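You operate a simulated robot arm through the tools that you are given. There is no shell and no other tool. Be economical: measure what you need, move in short steps, check, and stop when the job is done.

The job below is to be done with a simulated two-armed robot. You get a single attempt, and the scene is never put back.

## Task
Rub the brown crust off mould 65 and wipe release fluid on the marked patch in its pocket.
Fine: safety rod in first; blue block for the crust, yellow pad for the fluid; put both back. Set down upright: yellow pad. A coat counts when it lies all over at full strength: go over it till it gets no stronger. What is to be rubbed or washed off counts as gone when no trace of it is left.

It is judged by the outcome, as a careful person would: the job done as asked, and still so three seconds after it is handed in. It fails if anything else is knocked over, pushed out of place, dropped, spilled or broken.

## Robot
Two 7-joint arms with fingered hands on one trunk, on a base that drives. Base frame: it is fixed to the floor where the robot stands at the start and does not move with it; the origin is under the middle of the robot, x ahead of it, y to its left, z up. Lengths are in m, angles in rad, forces in N, time in s.
The left shoulder is at the start at [0.07, 0.162, 1.387], the right one opposite. With the tool pointing down near the work surface each hand reaches from about 0.1 to 0.68 m from the robot's upright axis, wherever it stands, measured 20 degrees to its own side. Places, roughly: blue rubbing block [2, -1.25, 0.75]; marked patch in the pocket of mould 65 [2.6, -1.8, 0.7]; mould 65 [2.2, -2.3, 0.4]; mould 65 rim crust [2.5, -1.5, 0.8]; release tin [2.2, -1.3, 0.7]; yellow pad [2.25, -1.25, 0.75]. Payload 4 kg a hand.
Tool frame (each hand has its own): the origin (TCP) lies between the finger pads and is the grasp point; the fingertips stand 0.026 m ahead of it; z points along the fingers, y is the line along which they close. The gripper opens to 0.132 m. The gripper's body begins 0.073 m behind the TCP. The gripper is a hand of 4 fingers: y runs from the thumb to the fingers, the wrist lies at [0, 0, -0.224] in the tool frame, and closing takes about 1.5 s.
Orientation is that of the tool frame in the base frame, as [roll, pitch, yaw] about the fixed x, y, z axes, in that order (R = Rz(yaw) Ry(pitch) Rx(roll)). With the fingers straight down and closing along the base's y, the tool's x points along the base's -x, its y along +y and its z along -z.

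## Interface
- The arms move only by the tool arm_command. It takes "left_steps", "right_steps" or both (then of equal length, played together; a hand with none holds still); each is a list of rows, each a list of 3 entries, a list of its own where there are three numbers: the finger opening in mm, from 0 to 132, then the shift along the tool's x, y, z in units of 100 mm (1.0 is 100 mm), then the turn, a rotation vector about the tool's x, y, z in units of 45 degrees (1.0 is 45 degrees). In form: [[fingers, [tx, ty, tz], [ax, ay, az]], ...]. A call has 1 to 12 rows; each row is the pose to reach, as a shift and turn from the pose commanded when the call began, along the tool's axes at that moment. A call with a number of a shift or a turn outside -1 to 1 is refused whole. A row lasts 0.2 s, in which the tool goes at most 0.05 m and 0.15 rad; a call with a longer step from one row to the next is refused whole, and so is a gripper value outside its range. Where a pose cannot be reached the arm comes as near as it can. A force on the tool above 40 N (or 10 N above the force at the start of the call, whichever is more), or a blocked arm, ends the call early, and 0.2 s more pass. Each finger travels about 0.045 m/s and halts on what it meets, pressing with about 21 N; the grip force reading is that of the motor and also rises with nothing between the fingers. The clock runs only during rows and for 0.2 s after the last one: add rows that repeat a pose to give the fingers time. The reply holds the time, the measured pose of the TCP, the force on the tool along the base axes, the opening and the grip force, in the units named above and with some noise, with the torque about the TCP (base axes, N m) and any sound that the robot's microphone picked up.
- Cameras (640 x 400 px; columns grow to the right, rows downward): "scene" is now at [0.1358, 0.0112, 1.6131]; the picture's right is [0.05, -1.00, 0.00], its down [-0.65, -0.03, -0.76] and it looks along [0.76, 0.04, -0.65] (base axes); focal length 274 px, centre (320, 200). "left" rides on the left gripper at [-0.073, 0.006, -0.094] in its tool frame; the picture's right is [-0.08, -1.00, 0.00], its down [0.78, -0.06, -0.62] and it looks along [0.61, -0.05, 0.79] (tool axes); focal length 230 px, centre (320, 200). "right" rides on the right gripper at [0.073, 0.006, -0.094] in its tool frame; the picture's right is [-0.08, 1.00, 0.00], its down [-0.78, -0.06, -0.62] and it looks along [-0.61, -0.05, 0.79] (tool axes); focal length 230 px, centre (320, 200). There is no depth. A picture from a camera that has moved, and an enlarged one, comes with that camera's place and axes in the base frame and with its lens. The place of the scene camera against the robot may be out by one fixed shift of up to 0.012 m in any direction.
- grab_frame(camera): a new picture of that camera. It takes no simulated time.
- raise_lower(by): slides the trunk up (or, below 0, down) by that many m; the arms and the scene camera ride with it, the base frame stays. It gives what a move gives, with no picture.
- steer(legs): drives the robot by 1 to 6 legs, each [ahead, left, turn to the left] in m, m and rad, along the robot's own axes; the way and the turn of a leg run together, so that a leg with both is an arc; at most 1.5 m and 3.142 rad a leg. The arms and the cameras ride along, it lands a little off, and it stops where it bumps. It gives what a move gives.
- grasp_type(shape, hand): the hand has 4 fingers and takes this shape, open, in about a second: jaw (thumb against the fingers, like two jaws); tri (thumb and two fingers); tip (a fingertip pinch); poke (one finger out to press); point (the index stretched); flat (the hand flat); cup (the hand cupped); fist (a fist). The gripper value then closes the fingers along that shape, each until it touches; the sizes above hold for jaw. It gives what a move gives, with no picture.
- pan_tilt(pan, tilt): turns the head with the scene camera to pan (to the left, within 1.501 rad either way) and tilt (down, from -0.506 to 1.204), counted from straight ahead of the robot. It gives what a move gives.
- enlarge(camera, box): a new picture of the part [left, top, right, bottom] of that camera's present view, enlarged. It takes no simulated time.
- job_done(): hands the job in; it is judged then, once.

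Go step by step. Nothing tells you exact positions but the pictures and the camera data: compare them with the known pose of the tool, close in by small moves and look again before you grip or let go. The budget is 135 turns and 106 pictures, counting those below and the enlarged ones. Unless the task says otherwise, let go and move clear before handing in.

The tools are called after "Call:" by a JSON object that holds its "name" and its "arguments". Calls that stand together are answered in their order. arm_command: Moves the arms, as the interface text tells. Its arguments: {"type":"object","properties":{"left_steps":{"type":"array","items":{"type":"array"}},"right_steps":{"type":"array","items":{"type":"array"}}},"required":[]} The other tools are called the same way: raise_lower (by) slides the trunk up or down; grasp_type (shape, hand) gives the hand a shape; steer (legs) drives the base; pan_tilt (pan, tilt) turns the head that bears the scene camera; grab_frame (camera) takes a picture; enlarge (camera, box) takes an enlarged picture of a part of a camera's view; job_done () hands the job in.

At the start:

```text
t: 0.0
left_tool_pos: [0.5079, 0.206, 0.9408]
left_tcp_rot: [3.141, -0.001, 3.141]
left_contact_force: [-0.1, -0.7, 0.6]
left_moment: [0.01, -0.05, 0.03]
left_gripper_width: 0.1318
left_grasp_force: 0.1
left_shape: jaw
right_tool_pos: [0.5327, -0.23, 0.9331]
right_tcp_rot: [-3.141, 0.0, -3.141]
right_contact_force: [0.9, 0.5, -0.4]
right_moment: [0.02, 0.0, 0.01]
right_gripper_width: 0.132
right_grasp_force: 0.0
right_shape: jaw
trunk travel left (down, up): [-0.867, 0.073]
robot x, y, heading: [0.003, -0.0013, 0.001]
head pan, tilt: [0.049, 0.712]
```

scene: 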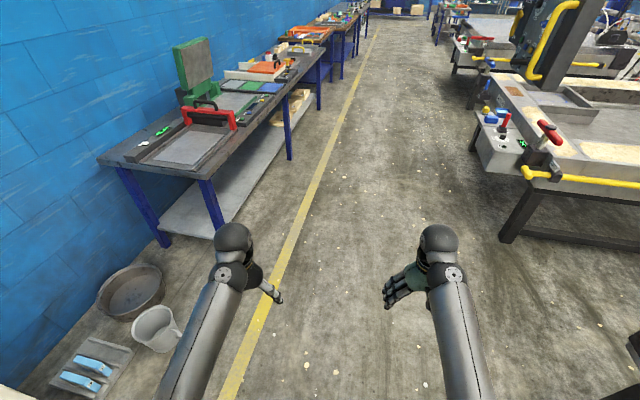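
right: 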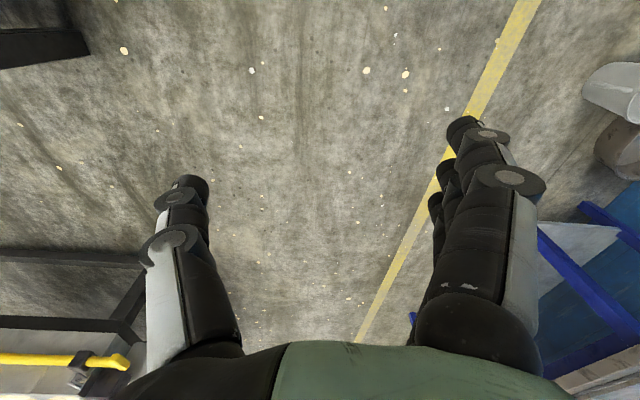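
left: 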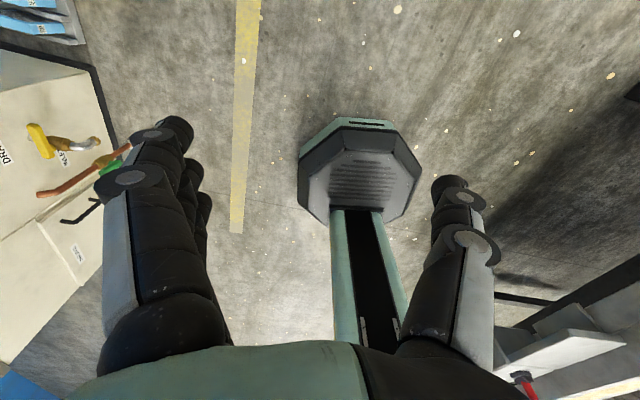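

I see a row of moulds on the right and a workbench on the left; mould 65 should be the nearest on the right. I'll turn the head towards it.

Call:
{"name": "pan_tilt", "arguments": {"pan": -0.6, "tilt": 0.4}}

Call:
{"name": "grab_frame", "arguments": {"camera": "scene"}}

Call:
{"name": "enlarge", "arguments": {"camera": "scene", "box": [200, 60, 440, 210]}}

```text
t: 1.0
left_tool_pos: [0.5075, 0.2068, 0.9399]
left_tcp_rot: [-3.141, -0.001, -3.141]
left_contact_force: [-0.6, 0.2, -0.2]
left_moment: [0.02, -0.04, 0.01]
left_gripper_width: 0.1316
left_grasp_force: 0.1
left_shape: jaw
right_tool_pos: [0.5318, -0.2312, 0.9329]
right_tcp_rot: [-3.141, 0.0, -3.141]
right_contact_force: [-0.9, 0.4, 0.3]
right_moment: [-0.01, -0.01, 0.03]
right_gripper_width: 0.1322
right_grasp_force: 0.0
right_shape: jaw
trunk travel left (down, up): [-0.867, 0.073]
robot x, y, heading: [0.0041, 0.0, 0.004]
head pan, tilt: [-0.6, 0.4]
```

```text
102 pictures are left
camera scene: at [0.1279, -0.0451, 1.6409], right [-0.56, -0.83, 0.0], down [-0.32, 0.22, -0.92], along [0.76, -0.52, -0.39], focal length 274 px, centre (320, 200)
```

scene: 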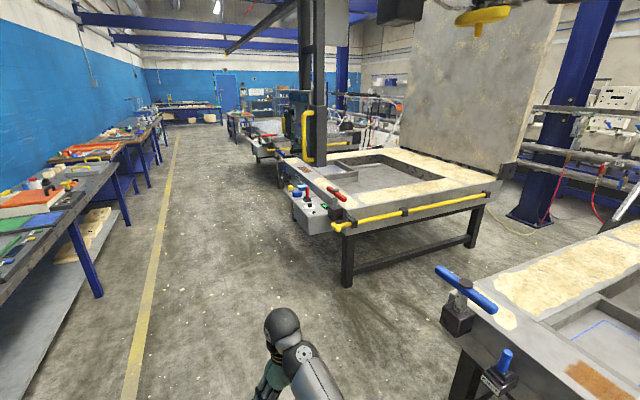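

```text
2.67 times, centred on (320, 135) of scene
camera zoom: at [0.1279, -0.0451, 1.6409], right [-0.56, -0.83, 0.0], down [-0.32, 0.22, -0.92], along [0.76, -0.52, -0.39], focal length 731 px, centre (320, 373)
```

zoom: 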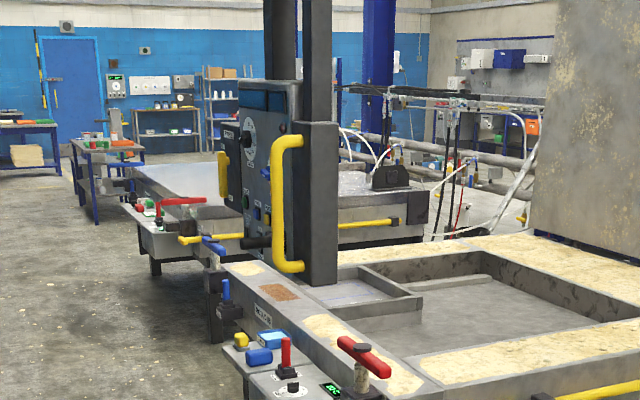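

Mould 65 is the nearest open mould, with the shelf, yellow pad and blue block on its aisle side. I'll drive to in front of it and face it.

Call:
{"name": "steer", "arguments": {"legs": [[1.5, 0, 0], [0.7, 0, 0], [0, 0, -1.57]]}}

Call:
{"name": "pan_tilt", "arguments": {"pan": 0, "tilt": 0.5}}

Call:
{"name": "grab_frame", "arguments": {"camera": "scene"}}

```text
t: 15.7
left_tool_pos: [2.4196, -0.4821, 0.9412]
left_tcp_rot: [3.141, 0.0, 1.606]
left_contact_force: [0.3, 0.8, -0.1]
left_moment: [0.02, 0.0, 0.0]
left_gripper_width: 0.132
left_grasp_force: 0.0
left_shape: jaw
right_tool_pos: [1.9835, -0.5223, 0.9332]
right_tcp_rot: [-3.141, 0.0, 1.604]
right_contact_force: [0.2, -0.1, 0.9]
right_moment: [0.04, 0.0, 0.01]
right_gripper_width: 0.1319
right_grasp_force: 0.1
right_shape: jaw
trunk travel left (down, up): [-0.867, 0.073]
robot x, y, heading: [2.1939, 0.0186, -1.533]
head pan, tilt: [-0.6, 0.4]
```

```text
t: 16.7
left_tool_pos: [2.4195, -0.4829, 0.9426]
left_tcp_rot: [3.141, -0.001, 1.607]
left_contact_force: [1.0, -0.1, 0.4]
left_moment: [-0.01, -0.02, -0.01]
left_gripper_width: 0.1316
left_grasp_force: 0.1
left_shape: jaw
right_tool_pos: [1.984, -0.5229, 0.9336]
right_tcp_rot: [3.142, 0.0, 1.606]
right_contact_force: [0.6, -0.6, 0.2]
right_moment: [-0.03, -0.03, 0.05]
right_gripper_width: 0.1316
right_grasp_force: 0.1
right_shape: jaw
trunk travel left (down, up): [-0.867, 0.073]
robot x, y, heading: [2.1956, 0.0151, -1.535]
head pan, tilt: [0.0, 0.499]
```

```text
100 pictures are left
camera scene: at [2.2014, -0.1172, 1.6318], right [-1.0, -0.03, 0.0], down [-0.02, 0.48, -0.88], along [0.03, -0.88, -0.48], focal length 274 px, centre (320, 200)
```

scene: 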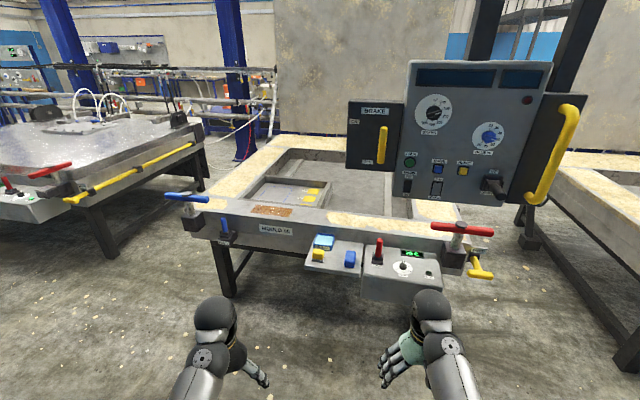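

Call:
{"name": "enlarge", "arguments": {"camera": "scene", "box": [150, 150, 390, 300]}}

Call:
{"name": "enlarge", "arguments": {"camera": "scene", "box": [280, 160, 520, 310]}}

Call:
{"name": "enlarge", "arguments": {"camera": "scene", "box": [330, 50, 590, 212]}}

```text
2.67 times, centred on (270, 225) of scene
camera zoom: at [2.2014, -0.1172, 1.6318], right [-1.0, -0.03, 0.0], down [-0.02, 0.48, -0.88], along [0.03, -0.88, -0.48], focal length 731 px, centre (453, 133)
```

zoom: 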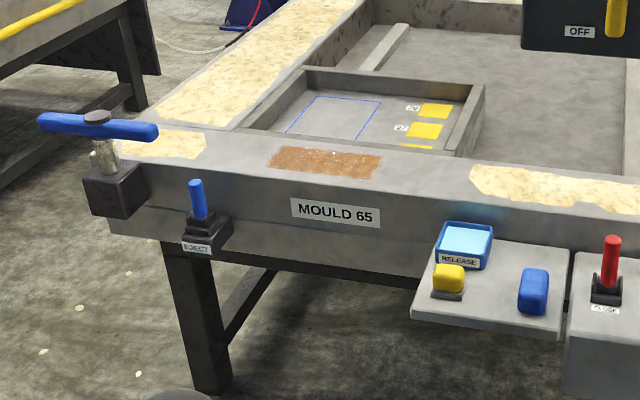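

```text
2.67 times, centred on (400, 235) of scene
camera zoom: at [2.2014, -0.1172, 1.6318], right [-1.0, -0.03, 0.0], down [-0.02, 0.48, -0.88], along [0.03, -0.88, -0.48], focal length 731 px, centre (107, 107)
```

zoom: 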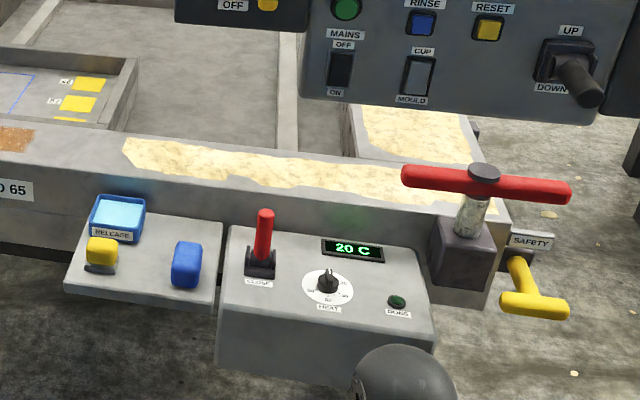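

```text
2.46 times, centred on (460, 131) of scene
camera zoom: at [2.2014, -0.1172, 1.6318], right [-1.0, -0.03, 0.0], down [-0.02, 0.48, -0.88], along [0.03, -0.88, -0.48], focal length 675 px, centre (-25, 370)
```

zoom: 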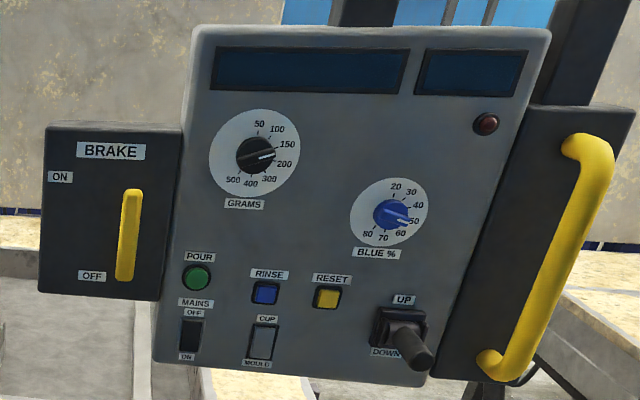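

The safety rod is the yellow T-handle by the SAFETY label at the right corner of mould 65. The pad, block and tin are on the shelf, and the crust and blue-outlined patch are behind. I'll drive up to the rod.

Call:
{"name": "steer", "arguments": {"legs": [[0.43, -0.52, -0.036]]}}

Call:
{"name": "pan_tilt", "arguments": {"pan": -0.15, "tilt": 0.8}}

Call:
{"name": "grab_frame", "arguments": {"camera": "scene"}}

Call:
{"name": "grab_frame", "arguments": {"camera": "right"}}

```text
t: 20.0
left_tool_pos: [1.9227, -0.8966, 0.9437]
left_tcp_rot: [3.141, 0.003, 1.566]
left_contact_force: [0.0, 0.3, 0.4]
left_moment: [0.01, -0.02, 0.0]
left_gripper_width: 0.1319
left_grasp_force: 0.1
left_shape: jaw
right_tool_pos: [1.4919, -0.9175, 0.9345]
right_tcp_rot: [-3.14, 0.006, 1.586]
right_contact_force: [-0.3, 0.1, 0.9]
right_moment: [-0.02, -0.02, 0.01]
right_gripper_width: 0.1317
right_grasp_force: 0.0
right_shape: jaw
trunk travel left (down, up): [-0.867, 0.073]
robot x, y, heading: [1.7136, -0.3882, -1.577]
head pan, tilt: [0.0, 0.499]
stopped in leg 1: the robot was blocked; the commanded pose is now the measured one
```

```text
t: 20.8
left_tool_pos: [1.9211, -0.8954, 0.9426]
left_tcp_rot: [-3.14, 0.004, 1.567]
left_contact_force: [-0.2, 0.3, 0.4]
left_moment: [-0.01, -0.01, -0.01]
left_gripper_width: 0.1318
left_grasp_force: 0.0
left_shape: jaw
right_tool_pos: [1.491, -0.9176, 0.935]
right_tcp_rot: [-3.141, 0.003, 1.585]
right_contact_force: [0.7, -1.2, 0.9]
right_moment: [-0.01, 0.02, 0.0]
right_gripper_width: 0.1319
right_grasp_force: 0.0
right_shape: jaw
trunk travel left (down, up): [-0.867, 0.073]
robot x, y, heading: [1.7169, -0.3879, -1.574]
head pan, tilt: [-0.15, 0.799]
```

```text
96 pictures are left
camera scene: at [1.7065, -0.5084, 1.6064], right [-0.99, 0.15, 0.0], down [0.11, 0.71, -0.7], along [-0.11, -0.69, -0.71], focal length 274 px, centre (320, 200)
```

scene: 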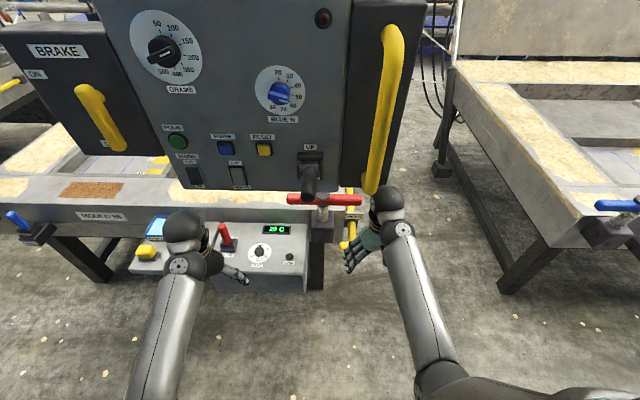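

```text
95 pictures are left
camera right: at [1.4968, -0.8446, 1.0289], right [1.0, -0.06, 0.0], down [-0.05, -0.78, 0.62], along [-0.04, -0.62, -0.79], focal length 230 px, centre (320, 200)
```

right: 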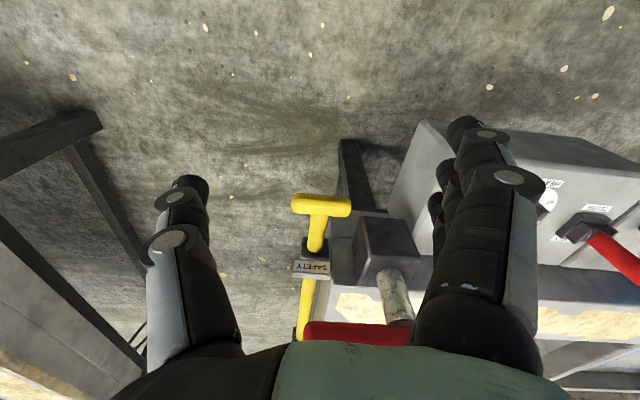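

The right wrist bumped the console's yellow bar, which hangs at about [1.53, -0.91, 1.20]. I'll back off, lower the trunk so the arms pass under it, and tuck the left hand in.

Call:
{"name": "steer", "arguments": {"legs": [[-0.15, 0, 0]]}}

Call:
{"name": "raise_lower", "arguments": {"by": -0.22}}

Call:
{"name": "arm_command", "arguments": {"left_steps": [[132, [0.4, 0, 0], [0, 0, 0]], [132, [0.8, 0, 0], [0, 0, 0]], [132, [1, 0, 0], [0, 0, 0]]], "right_steps": [[80, [0, 0, 0], [0, 0, 0]], [40, [0, 0, 0], [0, 0, 0]], [25, [0, 0, 0], [0, 0, 0]]]}}

Call:
{"name": "arm_command", "arguments": {"left_steps": [[132, [0.4, 0, 0], [0, 0, 0]], [132, [0.8, 0, 0], [0, 0, 0]], [132, [1, 0, 0], [0, 0, 0]], [132, [1, 0, 0], [0, 0, 0]], [132, [1, 0, 0], [0, 0, 0]], [132, [1, 0, 0], [0, 0, 0]]], "right_steps": [[25, [0, 0, 0], [0, 0, 0]], [25, [0, 0, 0], [0, 0, 0]], [25, [0, 0, 0], [0, 0, 0]], [25, [0, 0, 0], [0, 0, 0]], [25, [0, 0, 0], [0, 0, 0]], [25, [0, 0, 0], [0, 0, 0]]]}}

Call:
{"name": "grab_frame", "arguments": {"camera": "right"}}

Call:
{"name": "grab_frame", "arguments": {"camera": "scene"}}

```text
t: 22.2
left_tool_pos: [1.9216, -0.7519, 0.9401]
left_tcp_rot: [-3.141, -0.001, 1.567]
left_contact_force: [-0.2, 0.1, -0.7]
left_moment: [-0.02, 0.04, -0.02]
left_gripper_width: 0.1318
left_grasp_force: 0.0
left_shape: jaw
right_tool_pos: [1.4902, -0.7715, 0.9296]
right_tcp_rot: [3.141, -0.004, 1.585]
right_contact_force: [-0.4, -0.3, -0.3]
right_moment: [0.02, -0.02, 0.02]
right_gripper_width: 0.132
right_grasp_force: 0.0
right_shape: jaw
trunk travel left (down, up): [-0.867, 0.073]
robot x, y, heading: [1.7198, -0.2437, -1.569]
head pan, tilt: [-0.15, 0.799]
```

```text
t: 24.5
left_tool_pos: [1.9214, -0.75, 0.7218]
left_tcp_rot: [3.141, 0.002, 1.566]
left_contact_force: [-0.4, -0.8, -0.3]
left_moment: [-0.07, 0.02, -0.03]
left_gripper_width: 0.1316
left_grasp_force: 0.0
left_shape: jaw
right_tool_pos: [1.4898, -0.7713, 0.7128]
right_tcp_rot: [3.141, 0.001, 1.585]
right_contact_force: [-0.1, 0.1, 0.1]
right_moment: [0.03, 0.0, -0.01]
right_gripper_width: 0.1319
right_grasp_force: 0.0
right_shape: jaw
trunk travel left (down, up): [-0.647, 0.293]
robot x, y, heading: [1.7155, -0.242, -1.572]
head pan, tilt: [-0.15, 0.799]
```

```text
t: 25.3
left_tool_pos: [1.922, -0.6478, 0.7197]
left_tcp_rot: [3.141, 0.002, 1.567]
left_contact_force: [-0.3, 0.7, 0.6]
left_moment: [-0.01, 0.01, 0.0]
left_gripper_width: 0.1318
left_grasp_force: 0.0
left_shape: jaw
right_tool_pos: [1.4919, -0.7705, 0.7114]
right_tcp_rot: [3.141, 0.002, 1.586]
right_contact_force: [-1.1, -0.1, -0.5]
right_moment: [-0.03, -0.01, -0.01]
right_gripper_width: 0.0655
right_grasp_force: 0.1
right_shape: jaw
trunk travel left (down, up): [-0.647, 0.293]
robot x, y, heading: [1.7169, -0.2425, -1.575]
head pan, tilt: [-0.15, 0.799]
```

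```text
t: 26.7
left_tool_pos: [1.9223, -0.551, 0.7233]
left_tcp_rot: [-3.141, 0.003, 1.566]
left_contact_force: [0.4, 0.4, -0.1]
left_moment: [-0.03, 0.0, -0.01]
left_gripper_width: 0.1319
left_grasp_force: 0.2
left_shape: jaw
right_tool_pos: [1.4908, -0.7703, 0.7123]
right_tcp_rot: [-3.141, -0.001, 1.583]
right_contact_force: [-0.5, 0.2, -0.4]
right_moment: [-0.02, 0.0, -0.01]
right_gripper_width: 0.0254
right_grasp_force: 0.1
right_shape: jaw
trunk travel left (down, up): [-0.647, 0.293]
robot x, y, heading: [1.716, -0.2414, -1.573]
head pan, tilt: [-0.15, 0.799]
```

```text
94 pictures are left
camera right: at [1.4959, -0.6986, 0.807], right [1.0, -0.06, 0.0], down [-0.05, -0.79, 0.62], along [-0.04, -0.62, -0.79], focal length 230 px, centre (320, 200)
```

right: 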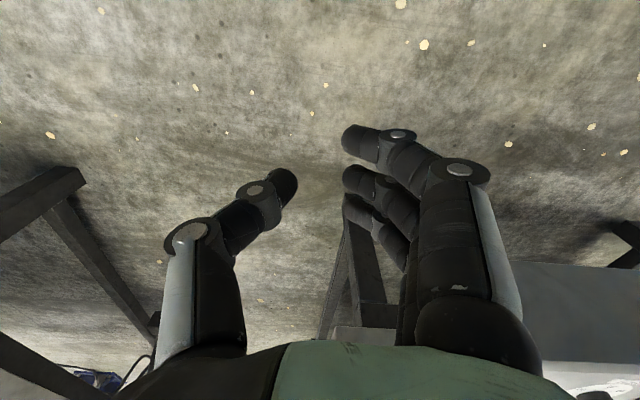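

```text
93 pictures are left
camera scene: at [1.7054, -0.3645, 1.3859], right [-0.99, 0.15, 0.0], down [0.11, 0.71, -0.7], along [-0.11, -0.69, -0.72], focal length 274 px, centre (320, 200)
```

scene: 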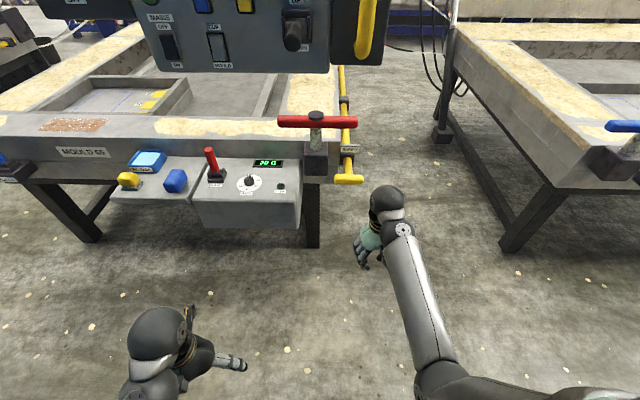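

The handle is confirmed at about [1.484, -1.10, 0.714], and the right hand is lined up with it. I'll drive ahead to just short of it.

Call:
{"name": "steer", "arguments": {"legs": [[0.25, 0, 0]]}}

Call:
{"name": "grab_frame", "arguments": {"camera": "scene"}}

Call:
{"name": "grab_frame", "arguments": {"camera": "right"}}

```text
t: 28.6
left_tool_pos: [1.9189, -0.8011, 0.7228]
left_tcp_rot: [-3.141, 0.0, 1.564]
left_contact_force: [0.3, -0.3, -0.3]
left_moment: [0.03, -0.01, 0.0]
left_gripper_width: 0.1318
left_grasp_force: 0.0
left_shape: jaw
right_tool_pos: [1.4871, -1.0208, 0.7122]
right_tcp_rot: [3.141, 0.0, 1.582]
right_contact_force: [0.2, -0.4, -0.5]
right_moment: [0.0, 0.04, 0.0]
right_gripper_width: 0.0253
right_grasp_force: 0.0
right_shape: jaw
trunk travel left (down, up): [-0.647, 0.293]
robot x, y, heading: [1.7156, -0.4967, -1.58]
head pan, tilt: [-0.15, 0.799]
```

```text
92 pictures are left
camera scene: at [1.7037, -0.6161, 1.3858], right [-0.99, 0.16, 0.0], down [0.11, 0.71, -0.7], along [-0.11, -0.69, -0.72], focal length 274 px, centre (320, 200)
```

scene: 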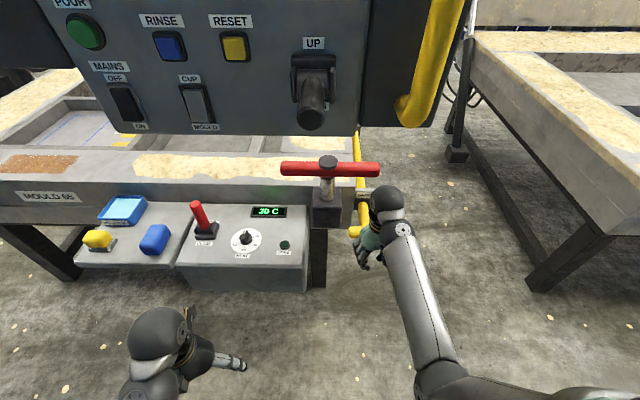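

```text
91 pictures are left
camera right: at [1.4932, -0.9492, 0.8067], right [1.0, -0.07, 0.0], down [-0.05, -0.79, 0.62], along [-0.04, -0.61, -0.79], focal length 230 px, centre (320, 200)
```

right: 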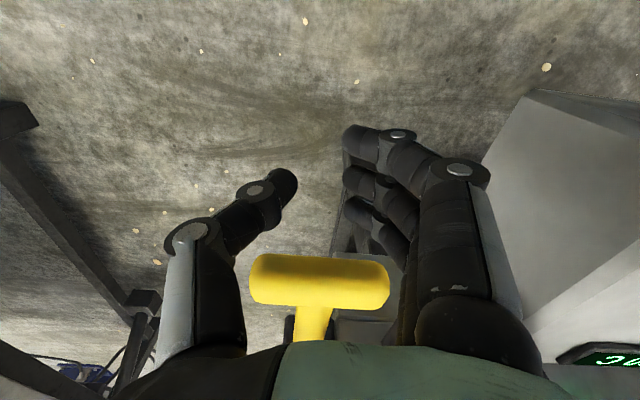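

The red T-handle at about z 0.93 would catch the hand if it pushed straight down-pointing. I'll back up a little and tilt the hand so the fingers point forward for the push.

Call:
{"name": "steer", "arguments": {"legs": [[-0.12, 0, 0]]}}

Call:
{"name": "arm_command", "arguments": {"right_steps": [[25, [0, 0, 0], [0, -0.17, 0]], [25, [0, 0, 0], [0, -0.34, 0]], [25, [0, 0, 0], [0, -0.51, 0]], [25, [0, 0, 0], [0, -0.68, 0]], [25, [0, 0, 0], [0, -0.85, 0]], [25, [0, 0, 0], [0, -1, 0]]]}}

Call:
{"name": "arm_command", "arguments": {"right_steps": [[25, [0, 0, 0], [0, -0.17, 0]], [25, [0, 0, 0], [0, -0.34, 0]], [25, [0, 0, 0], [0, -0.51, 0]], [25, [0, 0, 0], [0, -0.68, 0]], [25, [0, 0, 0], [0, -0.8, 0]], [25, [0, 0, 0], [0, -0.8, 0]]]}}

Call:
{"name": "grab_frame", "arguments": {"camera": "scene"}}

Call:
{"name": "grab_frame", "arguments": {"camera": "right"}}

```text
t: 29.8
left_tool_pos: [1.9209, -0.6812, 0.7227]
left_tcp_rot: [3.141, 0.002, 1.563]
left_contact_force: [-0.4, -0.9, -0.3]
left_moment: [0.01, 0.0, 0.03]
left_gripper_width: 0.1318
left_grasp_force: 0.2
left_shape: jaw
right_tool_pos: [1.4885, -0.9005, 0.7134]
right_tcp_rot: [3.141, -0.001, 1.582]
right_contact_force: [0.1, 0.4, 0.9]
right_moment: [-0.03, 0.03, -0.01]
right_gripper_width: 0.0254
right_grasp_force: 0.1
right_shape: jaw
trunk travel left (down, up): [-0.647, 0.293]
robot x, y, heading: [1.7189, -0.3689, -1.572]
head pan, tilt: [-0.15, 0.799]
```

```text
t: 31.2
left_tool_pos: [1.9203, -0.6816, 0.723]
left_tcp_rot: [-3.141, 0.002, 1.564]
left_contact_force: [-0.7, 0.3, 0.2]
left_moment: [-0.02, -0.01, 0.02]
left_gripper_width: 0.1322
left_grasp_force: 0.0
left_shape: jaw
right_tool_pos: [1.4882, -0.9004, 0.7121]
right_tcp_rot: [3.139, 0.786, 1.58]
right_contact_force: [-0.1, 0.5, 0.0]
right_moment: [0.02, 0.0, 0.0]
right_gripper_width: 0.0254
right_grasp_force: 0.1
right_shape: jaw
trunk travel left (down, up): [-0.647, 0.293]
robot x, y, heading: [1.7198, -0.3734, -1.575]
head pan, tilt: [-0.15, 0.799]
```

```text
t: 32.6
left_tool_pos: [1.9207, -0.6814, 0.7229]
left_tcp_rot: [-3.14, 0.001, 1.564]
left_contact_force: [-0.6, 0.1, 0.5]
left_moment: [-0.03, -0.01, 0.01]
left_gripper_width: 0.1317
left_grasp_force: 0.0
left_shape: jaw
right_tool_pos: [1.4885, -0.9005, 0.7129]
right_tcp_rot: [-3.14, 1.416, 1.584]
right_contact_force: [-0.1, 0.2, 0.2]
right_moment: [0.0, -0.02, 0.0]
right_gripper_width: 0.0253
right_grasp_force: 0.0
right_shape: jaw
trunk travel left (down, up): [-0.647, 0.293]
robot x, y, heading: [1.717, -0.3692, -1.576]
head pan, tilt: [-0.15, 0.799]
```

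```text
90 pictures are left
camera scene: at [1.7044, -0.4955, 1.3859], right [-0.99, 0.16, 0.0], down [0.11, 0.71, -0.7], along [-0.11, -0.69, -0.72], focal length 274 px, centre (320, 200)
```

scene: 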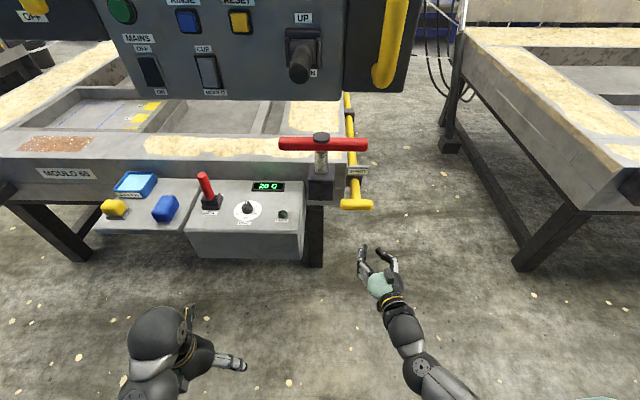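

```text
89 pictures are left
camera right: at [1.4938, -0.7984, 0.6561], right [1.0, 0.0, 0.08], down [-0.07, 0.49, 0.87], along [-0.04, -0.87, 0.49], focal length 230 px, centre (320, 200)
```

right: 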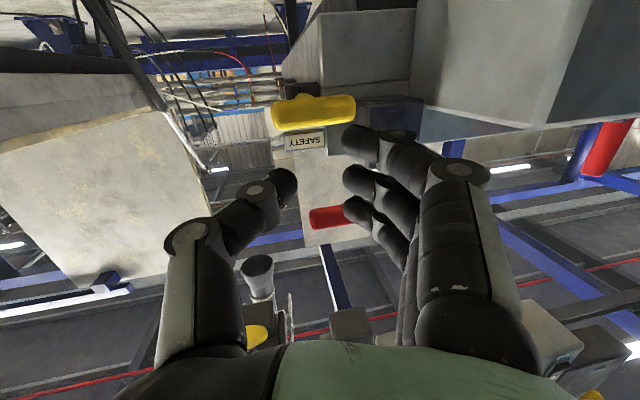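

The hand now points forward, level with the handle. I'll drive close, then push with the arm.

Call:
{"name": "steer", "arguments": {"legs": [[0.11, 0, 0]]}}

Call:
{"name": "arm_command", "arguments": {"right_steps": [[25, [-0.03, 0, 0.2], [0, 0, 0]], [25, [-0.06, 0, 0.4], [0, 0, 0]], [25, [-0.09, 0, 0.6], [0, 0, 0]], [25, [-0.12, 0, 0.8], [0, 0, 0]], [25, [-0.15, 0, 0.99], [0, 0, 0]]]}}

Call:
{"name": "grab_frame", "arguments": {"camera": "scene"}}

Call:
{"name": "grab_frame", "arguments": {"camera": "right"}}

```text
t: 33.8
left_tool_pos: [1.9207, -0.7911, 0.7221]
left_tcp_rot: [-3.141, 0.001, 1.564]
left_contact_force: [0.4, 0.9, 0.2]
left_moment: [0.01, 0.0, 0.01]
left_gripper_width: 0.1322
left_grasp_force: 0.1
left_shape: jaw
right_tool_pos: [1.4883, -1.0115, 0.7137]
right_tcp_rot: [3.141, 1.412, 1.582]
right_contact_force: [-0.1, 0.3, 0.3]
right_moment: [-0.03, 0.0, 0.0]
right_gripper_width: 0.0253
right_grasp_force: 0.1
right_shape: jaw
trunk travel left (down, up): [-0.647, 0.293]
robot x, y, heading: [1.714, -0.485, -1.582]
head pan, tilt: [-0.15, 0.799]
```

```text
t: 35.0
left_tool_pos: [1.9195, -0.7908, 0.7236]
left_tcp_rot: [3.141, 0.001, 1.564]
left_contact_force: [0.4, 0.2, -0.2]
left_moment: [-0.02, 0.0, 0.03]
left_gripper_width: 0.1319
left_grasp_force: 0.1
left_shape: jaw
right_tool_pos: [1.4903, -1.1119, 0.7121]
right_tcp_rot: [3.141, 1.414, 1.583]
right_contact_force: [1.1, 1.6, 0.0]
right_moment: [-0.02, 0.0, -0.03]
right_gripper_width: 0.0255
right_grasp_force: 0.1
right_shape: jaw
trunk travel left (down, up): [-0.647, 0.293]
robot x, y, heading: [1.7181, -0.4838, -1.579]
head pan, tilt: [-0.15, 0.799]
```

```text
88 pictures are left
camera scene: at [1.7039, -0.6053, 1.3859], right [-0.99, 0.16, 0.0], down [0.11, 0.71, -0.7], along [-0.11, -0.69, -0.72], focal length 274 px, centre (320, 200)
```

scene: 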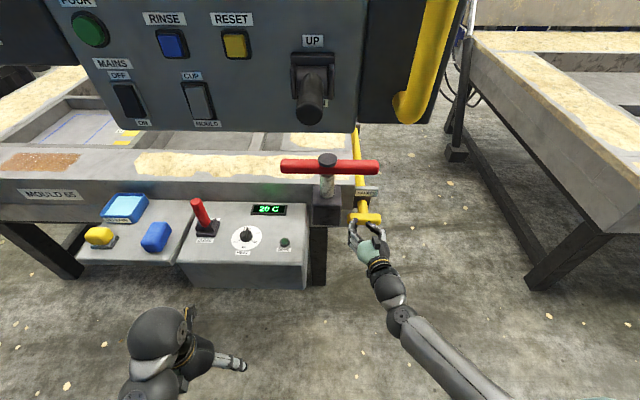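

```text
87 pictures are left
camera right: at [1.4948, -1.0086, 0.6559], right [1.0, 0.0, 0.08], down [-0.07, 0.49, 0.87], along [-0.04, -0.87, 0.48], focal length 230 px, centre (320, 200)
```

right: 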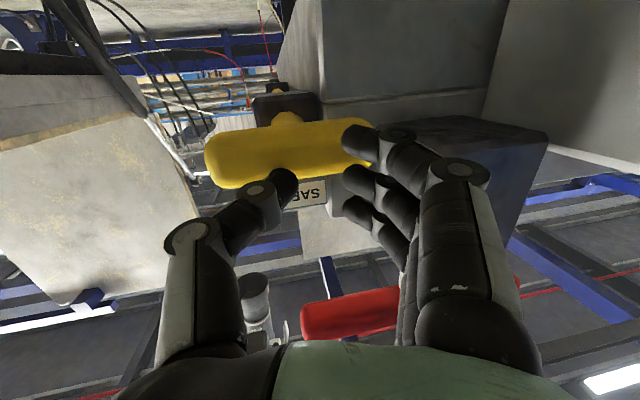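

The handle has moved in part of the way. I'll keep pushing till it stops.

Call:
{"name": "arm_command", "arguments": {"right_steps": [[25, [-0.015, 0, 0.1], [0, 0, 0]], [25, [-0.03, 0, 0.2], [0, 0, 0]], [25, [-0.045, 0, 0.3], [0, 0, 0]], [25, [-0.06, 0, 0.4], [0, 0, 0]], [25, [-0.075, 0, 0.5], [0, 0, 0]], [25, [-0.09, 0, 0.6], [0, 0, 0]], [25, [-0.105, 0, 0.7], [0, 0, 0]]]}}

Call:
{"name": "enlarge", "arguments": {"camera": "scene", "box": [270, 120, 430, 270]}}

Call:
{"name": "grab_frame", "arguments": {"camera": "right"}}

```text
t: 36.0
left_tool_pos: [1.9195, -0.7888, 0.7224]
left_tcp_rot: [3.142, 0.004, 1.562]
left_contact_force: [-0.2, -0.3, -0.2]
left_moment: [0.02, 0.02, -0.01]
left_gripper_width: 0.1318
left_grasp_force: 0.1
left_shape: jaw
right_tool_pos: [1.4857, -1.1401, 0.7067]
right_tcp_rot: [-3.126, 1.406, 1.591]
right_contact_force: [-2.6, 26.8, 6.8]
right_moment: [-0.21, 0.11, -0.45]
right_gripper_width: 0.0257
right_grasp_force: 0.0
right_shape: jaw
trunk travel left (down, up): [-0.647, 0.293]
robot x, y, heading: [1.7146, -0.4812, -1.577]
head pan, tilt: [-0.15, 0.799]
stopped in row 4 (right hand): the force on the tool passed its limit at 45 N (the readings are from after the stop); the commanded pose is now the measured one
```

```text
2.67 times, centred on (350, 195) of scene
camera zoom: at [1.7038, -0.6016, 1.3863], right [-0.99, 0.16, 0.0], down [0.11, 0.71, -0.7], along [-0.11, -0.69, -0.72], focal length 731 px, centre (240, 213)
```

zoom: 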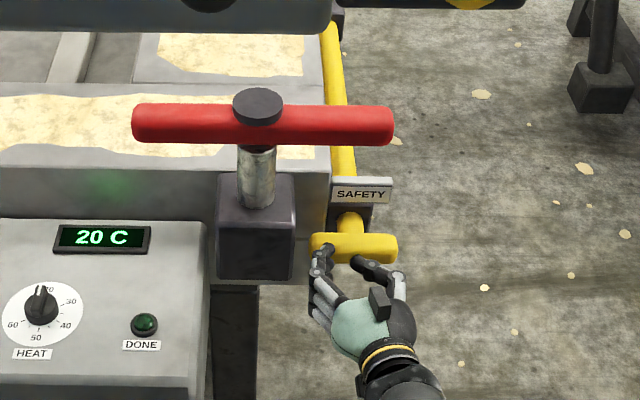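

```text
85 pictures are left
camera right: at [1.4919, -1.038, 0.6523], right [1.0, -0.01, 0.07], down [-0.06, 0.48, 0.88], along [-0.04, -0.88, 0.48], focal length 230 px, centre (320, 200)
```

right: 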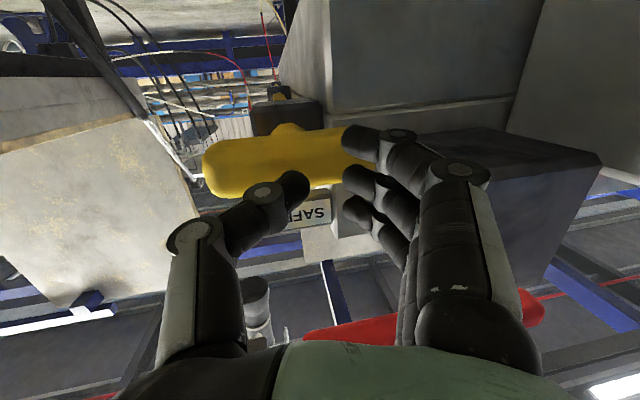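

The push stopped at 45 N with a little of the stem still showing. I'll back off, centre the hand better, bring the fingertips together and push again to see if it goes further.

Call:
{"name": "arm_command", "arguments": {"right_steps": [[20, [0.04, 0, -0.25], [0, 0, 0]], [12, [0.15, -0.13, -0.3], [0, 0, 0]], [8, [0.15, -0.13, -0.3], [0, 0, 0]], [8, [0.15, -0.13, -0.3], [0, 0, 0]]]}}

Call:
{"name": "enlarge", "arguments": {"camera": "scene", "box": [310, 160, 400, 240]}}

Call:
{"name": "arm_command", "arguments": {"right_steps": [[8, [-0.02, 0, 0.12], [0, 0, 0]], [8, [-0.035, 0, 0.24], [0, 0, 0]], [8, [-0.05, 0, 0.32], [0, 0, 0]], [8, [-0.055, 0, 0.36], [0, 0, 0]], [8, [-0.06, 0, 0.4], [0, 0, 0]], [8, [-0.065, 0, 0.44], [0, 0, 0]], [8, [-0.07, 0, 0.48], [0, 0, 0]], [8, [-0.08, 0, 0.52], [0, 0, 0]]]}}

Call:
{"name": "grab_frame", "arguments": {"camera": "right"}}

Call:
{"name": "enlarge", "arguments": {"camera": "scene", "box": [310, 160, 400, 240]}}

```text
t: 37.0
left_tool_pos: [1.9188, -0.7918, 0.7227]
left_tcp_rot: [-3.141, 0.001, 1.562]
left_contact_force: [-0.7, 0.0, 0.5]
left_moment: [-0.02, 0.0, 0.04]
left_gripper_width: 0.1319
left_grasp_force: 0.2
left_shape: jaw
right_tool_pos: [1.4723, -1.1127, 0.6975]
right_tcp_rot: [-3.132, 1.405, 1.586]
right_contact_force: [0.2, -0.7, 0.4]
right_moment: [-0.04, -0.02, -0.04]
right_gripper_width: 0.0083
right_grasp_force: 0.0
right_shape: jaw
trunk travel left (down, up): [-0.647, 0.293]
robot x, y, heading: [1.7166, -0.4838, -1.579]
head pan, tilt: [-0.15, 0.799]
```

```text
5.00 times, centred on (355, 200) of scene
camera zoom: at [1.7033, -0.6047, 1.3859], right [-0.99, 0.16, 0.0], down [0.11, 0.71, -0.7], along [-0.11, -0.69, -0.72], focal length 1370 px, centre (145, 200)
```

zoom: 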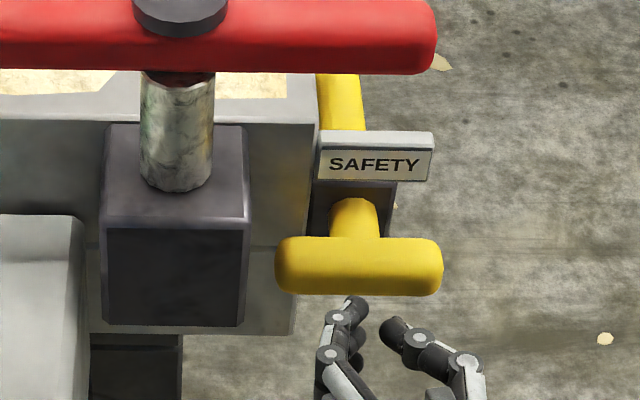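

```text
t: 37.9
left_tool_pos: [1.9195, -0.7876, 0.7224]
left_tcp_rot: [3.141, 0.004, 1.561]
left_contact_force: [-0.2, 0.3, -0.2]
left_moment: [0.02, 0.0, 0.04]
left_gripper_width: 0.1321
left_grasp_force: 0.1
left_shape: jaw
right_tool_pos: [1.4737, -1.138, 0.694]
right_tcp_rot: [-3.119, 1.397, 1.6]
right_contact_force: [2.0, 19.6, 5.9]
right_moment: [-0.36, 0.02, 0.13]
right_gripper_width: 0.0084
right_grasp_force: 7.1
right_shape: jaw
trunk travel left (down, up): [-0.647, 0.293]
robot x, y, heading: [1.7135, -0.4785, -1.586]
head pan, tilt: [-0.15, 0.799]
stopped in row 4 (right hand): the force on the tool passed its limit at 45 N (the readings are from after the stop); the commanded pose is now the measured one
```

```text
83 pictures are left
camera right: at [1.4793, -1.0357, 0.6389], right [1.0, -0.01, 0.07], down [-0.06, 0.47, 0.88], along [-0.04, -0.88, 0.47], focal length 230 px, centre (320, 200)
```

right: 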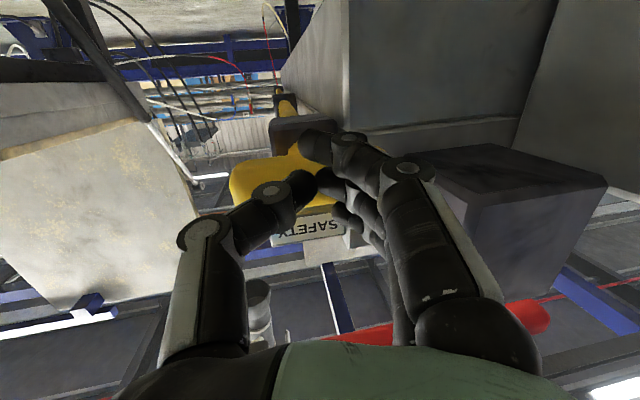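

```text
5.00 times, centred on (355, 200) of scene
camera zoom: at [1.7039, -0.6002, 1.3864], right [-0.99, 0.16, 0.0], down [0.11, 0.71, -0.7], along [-0.11, -0.69, -0.72], focal length 1370 px, centre (145, 200)
```

zoom: 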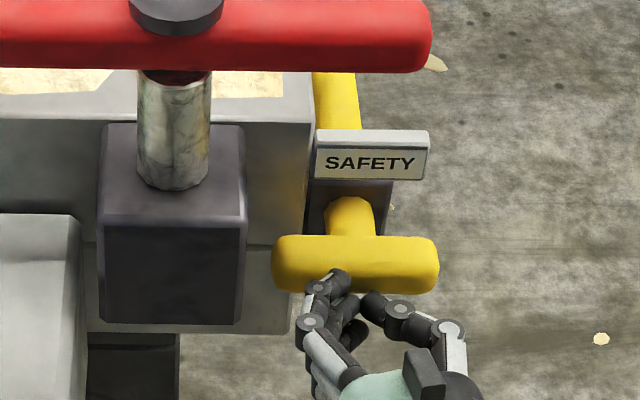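

Both pushes ended at the same place, so the rod is at its end stop: it is in. Now I'll back away, turn the hand down again and drive over toward the shelf.

Call:
{"name": "steer", "arguments": {"legs": [[-0.25, 0, 0]]}}

Call:
{"name": "arm_command", "arguments": {"right_steps": [[132, [0, 0, 0], [0, 0.17, 0]], [132, [0, 0, 0], [0, 0.34, 0]], [132, [0, 0, 0], [0, 0.51, 0]], [132, [0, 0, 0], [0, 0.68, 0]], [132, [0, 0, 0], [0, 0.8, 0]], [132, [0, 0, 0], [0, 0.8, 0]]]}}

Call:
{"name": "arm_command", "arguments": {"right_steps": [[132, [0, 0, 0], [0, 0.17, 0]], [132, [0, 0, 0], [0, 0.34, 0]], [132, [0, 0, 0], [0, 0.51, 0]], [132, [0, 0, 0], [0, 0.68, 0]], [132, [0, 0, 0], [0, 0.85, 0]], [132, [0, 0, 0], [0, 0.98, 0]]]}}

Call:
{"name": "enlarge", "arguments": {"camera": "scene", "box": [310, 60, 410, 210]}}

```text
t: 39.7
left_tool_pos: [1.9212, -0.5409, 0.7229]
left_tcp_rot: [-3.14, 0.001, 1.56]
left_contact_force: [0.1, 0.3, 0.2]
left_moment: [0.0, 0.0, -0.01]
left_gripper_width: 0.1318
left_grasp_force: 0.2
left_shape: jaw
right_tool_pos: [1.4753, -0.8927, 0.6929]
right_tcp_rot: [-3.124, 1.398, 1.597]
right_contact_force: [0.3, 0.4, -0.3]
right_moment: [0.0, -0.01, 0.02]
right_gripper_width: 0.0
right_grasp_force: 21.7
right_shape: jaw
trunk travel left (down, up): [-0.647, 0.293]
robot x, y, heading: [1.7189, -0.2305, -1.58]
head pan, tilt: [-0.15, 0.799]
```

```text
t: 41.1
left_tool_pos: [1.9204, -0.541, 0.7228]
left_tcp_rot: [-3.141, 0.002, 1.561]
left_contact_force: [0.3, 0.3, -0.4]
left_moment: [-0.01, -0.01, 0.01]
left_gripper_width: 0.1317
left_grasp_force: 0.0
left_shape: jaw
right_tool_pos: [1.4742, -0.8916, 0.6926]
right_tcp_rot: [-3.138, 0.768, 1.579]
right_contact_force: [0.0, -0.4, 0.0]
right_moment: [-0.02, 0.0, 0.03]
right_gripper_width: 0.1319
right_grasp_force: 0.0
right_shape: jaw
trunk travel left (down, up): [-0.647, 0.293]
robot x, y, heading: [1.7165, -0.2327, -1.58]
head pan, tilt: [-0.15, 0.799]
```

```text
t: 42.5
left_tool_pos: [1.9212, -0.5411, 0.7224]
left_tcp_rot: [-3.141, -0.001, 1.558]
left_contact_force: [-0.1, -0.2, -0.2]
left_moment: [-0.01, -0.02, -0.01]
left_gripper_width: 0.1318
left_grasp_force: 0.0
left_shape: jaw
right_tool_pos: [1.475, -0.8934, 0.692]
right_tcp_rot: [-3.138, -0.003, 1.578]
right_contact_force: [-0.4, -0.6, -0.6]
right_moment: [0.02, 0.01, 0.01]
right_gripper_width: 0.132
right_grasp_force: 0.1
right_shape: jaw
trunk travel left (down, up): [-0.647, 0.293]
robot x, y, heading: [1.7183, -0.2345, -1.58]
head pan, tilt: [-0.15, 0.799]
```

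```text
2.67 times, centred on (360, 135) of scene
camera zoom: at [1.7058, -0.3551, 1.3858], right [-0.99, 0.16, 0.0], down [0.11, 0.71, -0.7], along [-0.11, -0.69, -0.72], focal length 731 px, centre (213, 373)
```

zoom: 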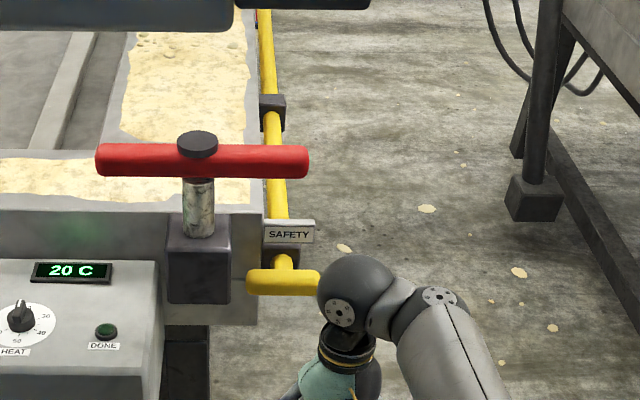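

The rod's handle is now right against its bracket. Next I raise the trunk a bit and move sideways to face the shelf.

Call:
{"name": "raise_lower", "arguments": {"by": 0.13}}

Call:
{"name": "steer", "arguments": {"legs": [[0.08, 0.625, 0.01]]}}

Call:
{"name": "pan_tilt", "arguments": {"pan": 0, "tilt": 0.8}}

Call:
{"name": "grab_frame", "arguments": {"camera": "scene"}}

Call:
{"name": "grab_frame", "arguments": {"camera": "right"}}

```text
t: 44.1
left_tool_pos: [1.9217, -0.5419, 0.8527]
left_tcp_rot: [-3.14, -0.001, 1.561]
left_contact_force: [0.0, 1.2, -0.5]
left_moment: [0.0, -0.01, 0.03]
left_gripper_width: 0.1319
left_grasp_force: 0.0
left_shape: jaw
right_tool_pos: [1.4746, -0.8935, 0.8243]
right_tcp_rot: [-3.139, -0.001, 1.576]
right_contact_force: [0.2, -0.8, -0.2]
right_moment: [0.02, 0.0, 0.01]
right_gripper_width: 0.1319
right_grasp_force: 0.0
right_shape: jaw
trunk travel left (down, up): [-0.777, 0.163]
robot x, y, heading: [1.7169, -0.2303, -1.577]
head pan, tilt: [-0.15, 0.799]
```

```text
t: 47.6
left_tool_pos: [2.5464, -0.6245, 0.8524]
left_tcp_rot: [3.14, 0.001, 1.566]
left_contact_force: [0.2, 0.4, 0.0]
left_moment: [-0.01, -0.04, 0.03]
left_gripper_width: 0.1317
left_grasp_force: 0.0
left_shape: jaw
right_tool_pos: [2.1025, -0.9782, 0.8238]
right_tcp_rot: [-3.138, -0.001, 1.581]
right_contact_force: [-0.4, 0.4, 0.5]
right_moment: [0.03, 0.0, 0.01]
right_gripper_width: 0.1319
right_grasp_force: 0.0
right_shape: jaw
trunk travel left (down, up): [-0.777, 0.163]
robot x, y, heading: [2.341, -0.3145, -1.572]
head pan, tilt: [-0.15, 0.799]
```

```text
t: 48.3
left_tool_pos: [2.5476, -0.6241, 0.8521]
left_tcp_rot: [3.142, 0.0, 1.566]
left_contact_force: [0.3, 0.5, -0.3]
left_moment: [-0.04, 0.01, -0.01]
left_gripper_width: 0.132
left_grasp_force: 0.0
left_shape: jaw
right_tool_pos: [2.102, -0.9788, 0.8245]
right_tcp_rot: [-3.14, 0.0, 1.583]
right_contact_force: [-0.1, 0.3, -0.1]
right_moment: [0.0, -0.01, -0.02]
right_gripper_width: 0.132
right_grasp_force: 0.1
right_shape: jaw
trunk travel left (down, up): [-0.777, 0.163]
robot x, y, heading: [2.3416, -0.3116, -1.574]
head pan, tilt: [0.0, 0.799]
```

```text
80 pictures are left
camera scene: at [2.3426, -0.4399, 1.5159], right [-1.0, 0.0, 0.0], down [0.0, 0.72, -0.7], along [0.0, -0.7, -0.72], focal length 274 px, centre (320, 200)
```

scene: 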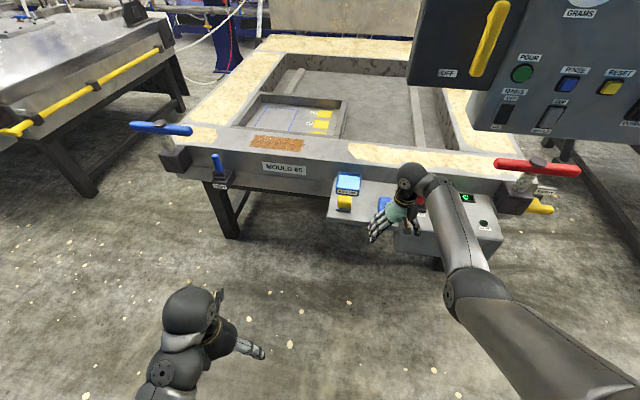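

```text
79 pictures are left
camera right: at [2.1088, -0.9071, 0.9174], right [1.0, -0.07, 0.0], down [-0.05, -0.79, 0.62], along [-0.04, -0.61, -0.79], focal length 230 px, centre (320, 200)
```

right: 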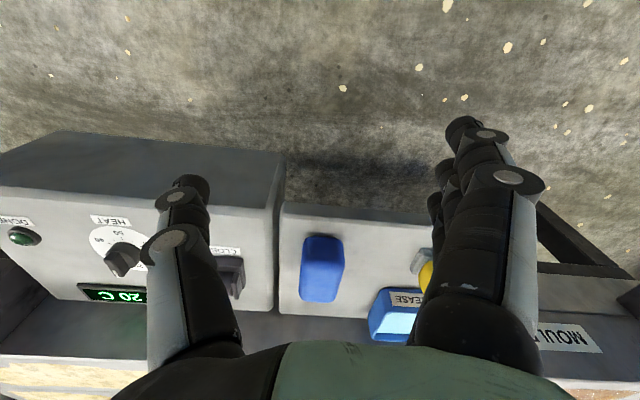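

The blue block is right ahead of the right hand, about 5 cm wide across the closing line. I'll take a closer look at its height and the pad's shape.

Call:
{"name": "enlarge", "arguments": {"camera": "right", "box": [270, 190, 450, 345]}}

Call:
{"name": "enlarge", "arguments": {"camera": "scene", "box": [310, 160, 430, 240]}}

```text
2.58 times, centred on (360, 268) of right
camera zoom: at [2.1088, -0.9071, 0.9174], right [1.0, -0.07, 0.0], down [-0.05, -0.79, 0.62], along [-0.04, -0.61, -0.79], focal length 594 px, centre (217, 26)
```

zoom: 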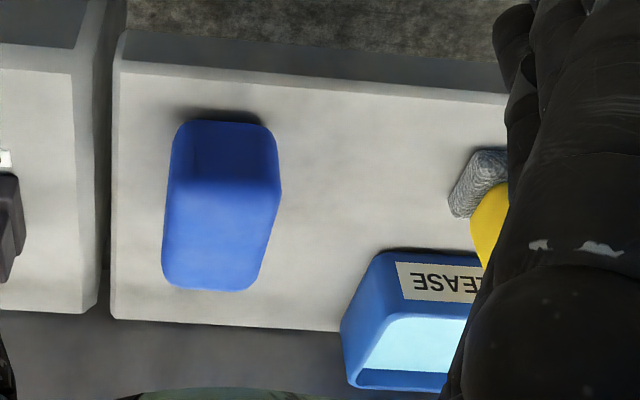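

```text
5.00 times, centred on (370, 200) of scene
camera zoom: at [2.3426, -0.4399, 1.5159], right [-1.0, 0.0, 0.0], down [0.0, 0.72, -0.7], along [0.0, -0.7, -0.72], focal length 1370 px, centre (70, 200)
```

zoom: 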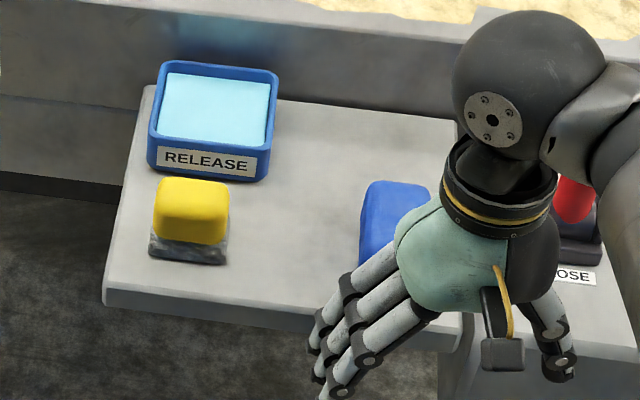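

Shelf surface is about z 0.70 and the block (5 cm wide, about 8 cm long) is centred at about [2.094, -1.175] with its top near 0.75. I'll narrow the fingers and drive forward over it.

Call:
{"name": "arm_command", "arguments": {"right_steps": [[85, [0, -0.08, 0], [0, 0, 0]], [85, [0, -0.08, 0], [0, 0, 0]], [85, [0, -0.08, 0], [0, 0, 0]], [85, [0, -0.08, 0], [0, 0, 0]]]}}

Call:
{"name": "steer", "arguments": {"legs": [[0.19, 0, 0]]}}

Call:
{"name": "grab_frame", "arguments": {"camera": "right"}}

Call:
{"name": "grab_frame", "arguments": {"camera": "scene"}}

```text
t: 49.3
left_tool_pos: [2.5476, -0.6239, 0.8516]
left_tcp_rot: [3.141, 0.002, 1.564]
left_contact_force: [-0.8, 0.3, 0.0]
left_moment: [-0.02, -0.04, 0.02]
left_gripper_width: 0.1318
left_grasp_force: 0.0
left_shape: jaw
right_tool_pos: [2.0964, -0.9788, 0.8225]
right_tcp_rot: [-3.137, -0.003, 1.582]
right_contact_force: [-0.1, 0.1, 0.0]
right_moment: [-0.03, 0.02, -0.02]
right_gripper_width: 0.0853
right_grasp_force: 0.1
right_shape: jaw
trunk travel left (down, up): [-0.777, 0.163]
robot x, y, heading: [2.3438, -0.315, -1.574]
head pan, tilt: [0.0, 0.799]
```

```text
t: 50.9
left_tool_pos: [2.545, -0.8151, 0.8523]
left_tcp_rot: [-3.141, 0.0, 1.566]
left_contact_force: [-0.2, -0.2, 0.4]
left_moment: [-0.01, 0.01, 0.0]
left_gripper_width: 0.1319
left_grasp_force: 0.0
left_shape: jaw
right_tool_pos: [2.0924, -1.1685, 0.824]
right_tcp_rot: [-3.138, 0.0, 1.581]
right_contact_force: [0.6, -0.9, 0.0]
right_moment: [0.01, 0.02, 0.0]
right_gripper_width: 0.0854
right_grasp_force: 0.1
right_shape: jaw
trunk travel left (down, up): [-0.777, 0.163]
robot x, y, heading: [2.342, -0.5084, -1.573]
head pan, tilt: [0.0, 0.799]
```

```text
76 pictures are left
camera right: at [2.0992, -1.0972, 0.9176], right [1.0, -0.07, 0.0], down [-0.05, -0.79, 0.62], along [-0.04, -0.61, -0.79], focal length 230 px, centre (320, 200)
```

right: 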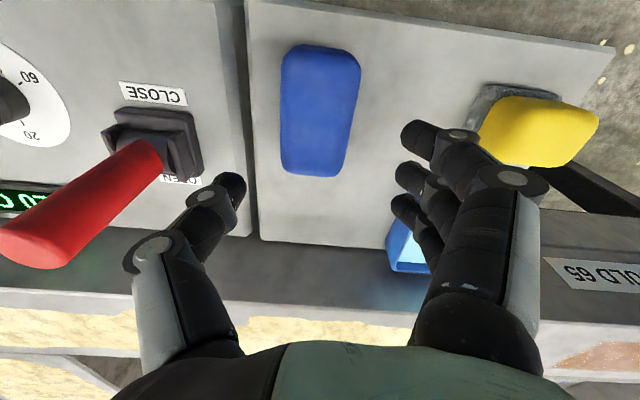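

```text
75 pictures are left
camera scene: at [2.3414, -0.6303, 1.5159], right [-1.0, 0.01, 0.0], down [0.0, 0.72, -0.7], along [0.0, -0.7, -0.72], focal length 274 px, centre (320, 200)
```

scene: 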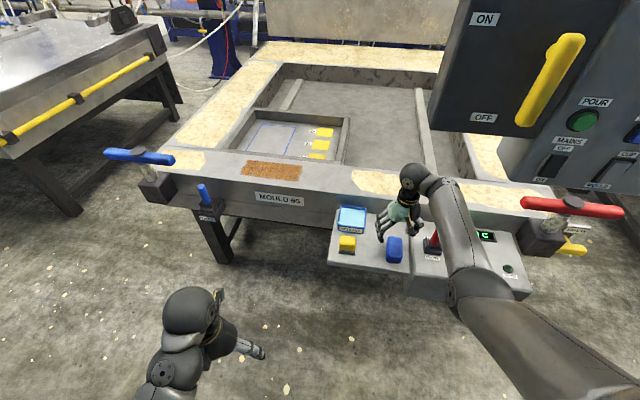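

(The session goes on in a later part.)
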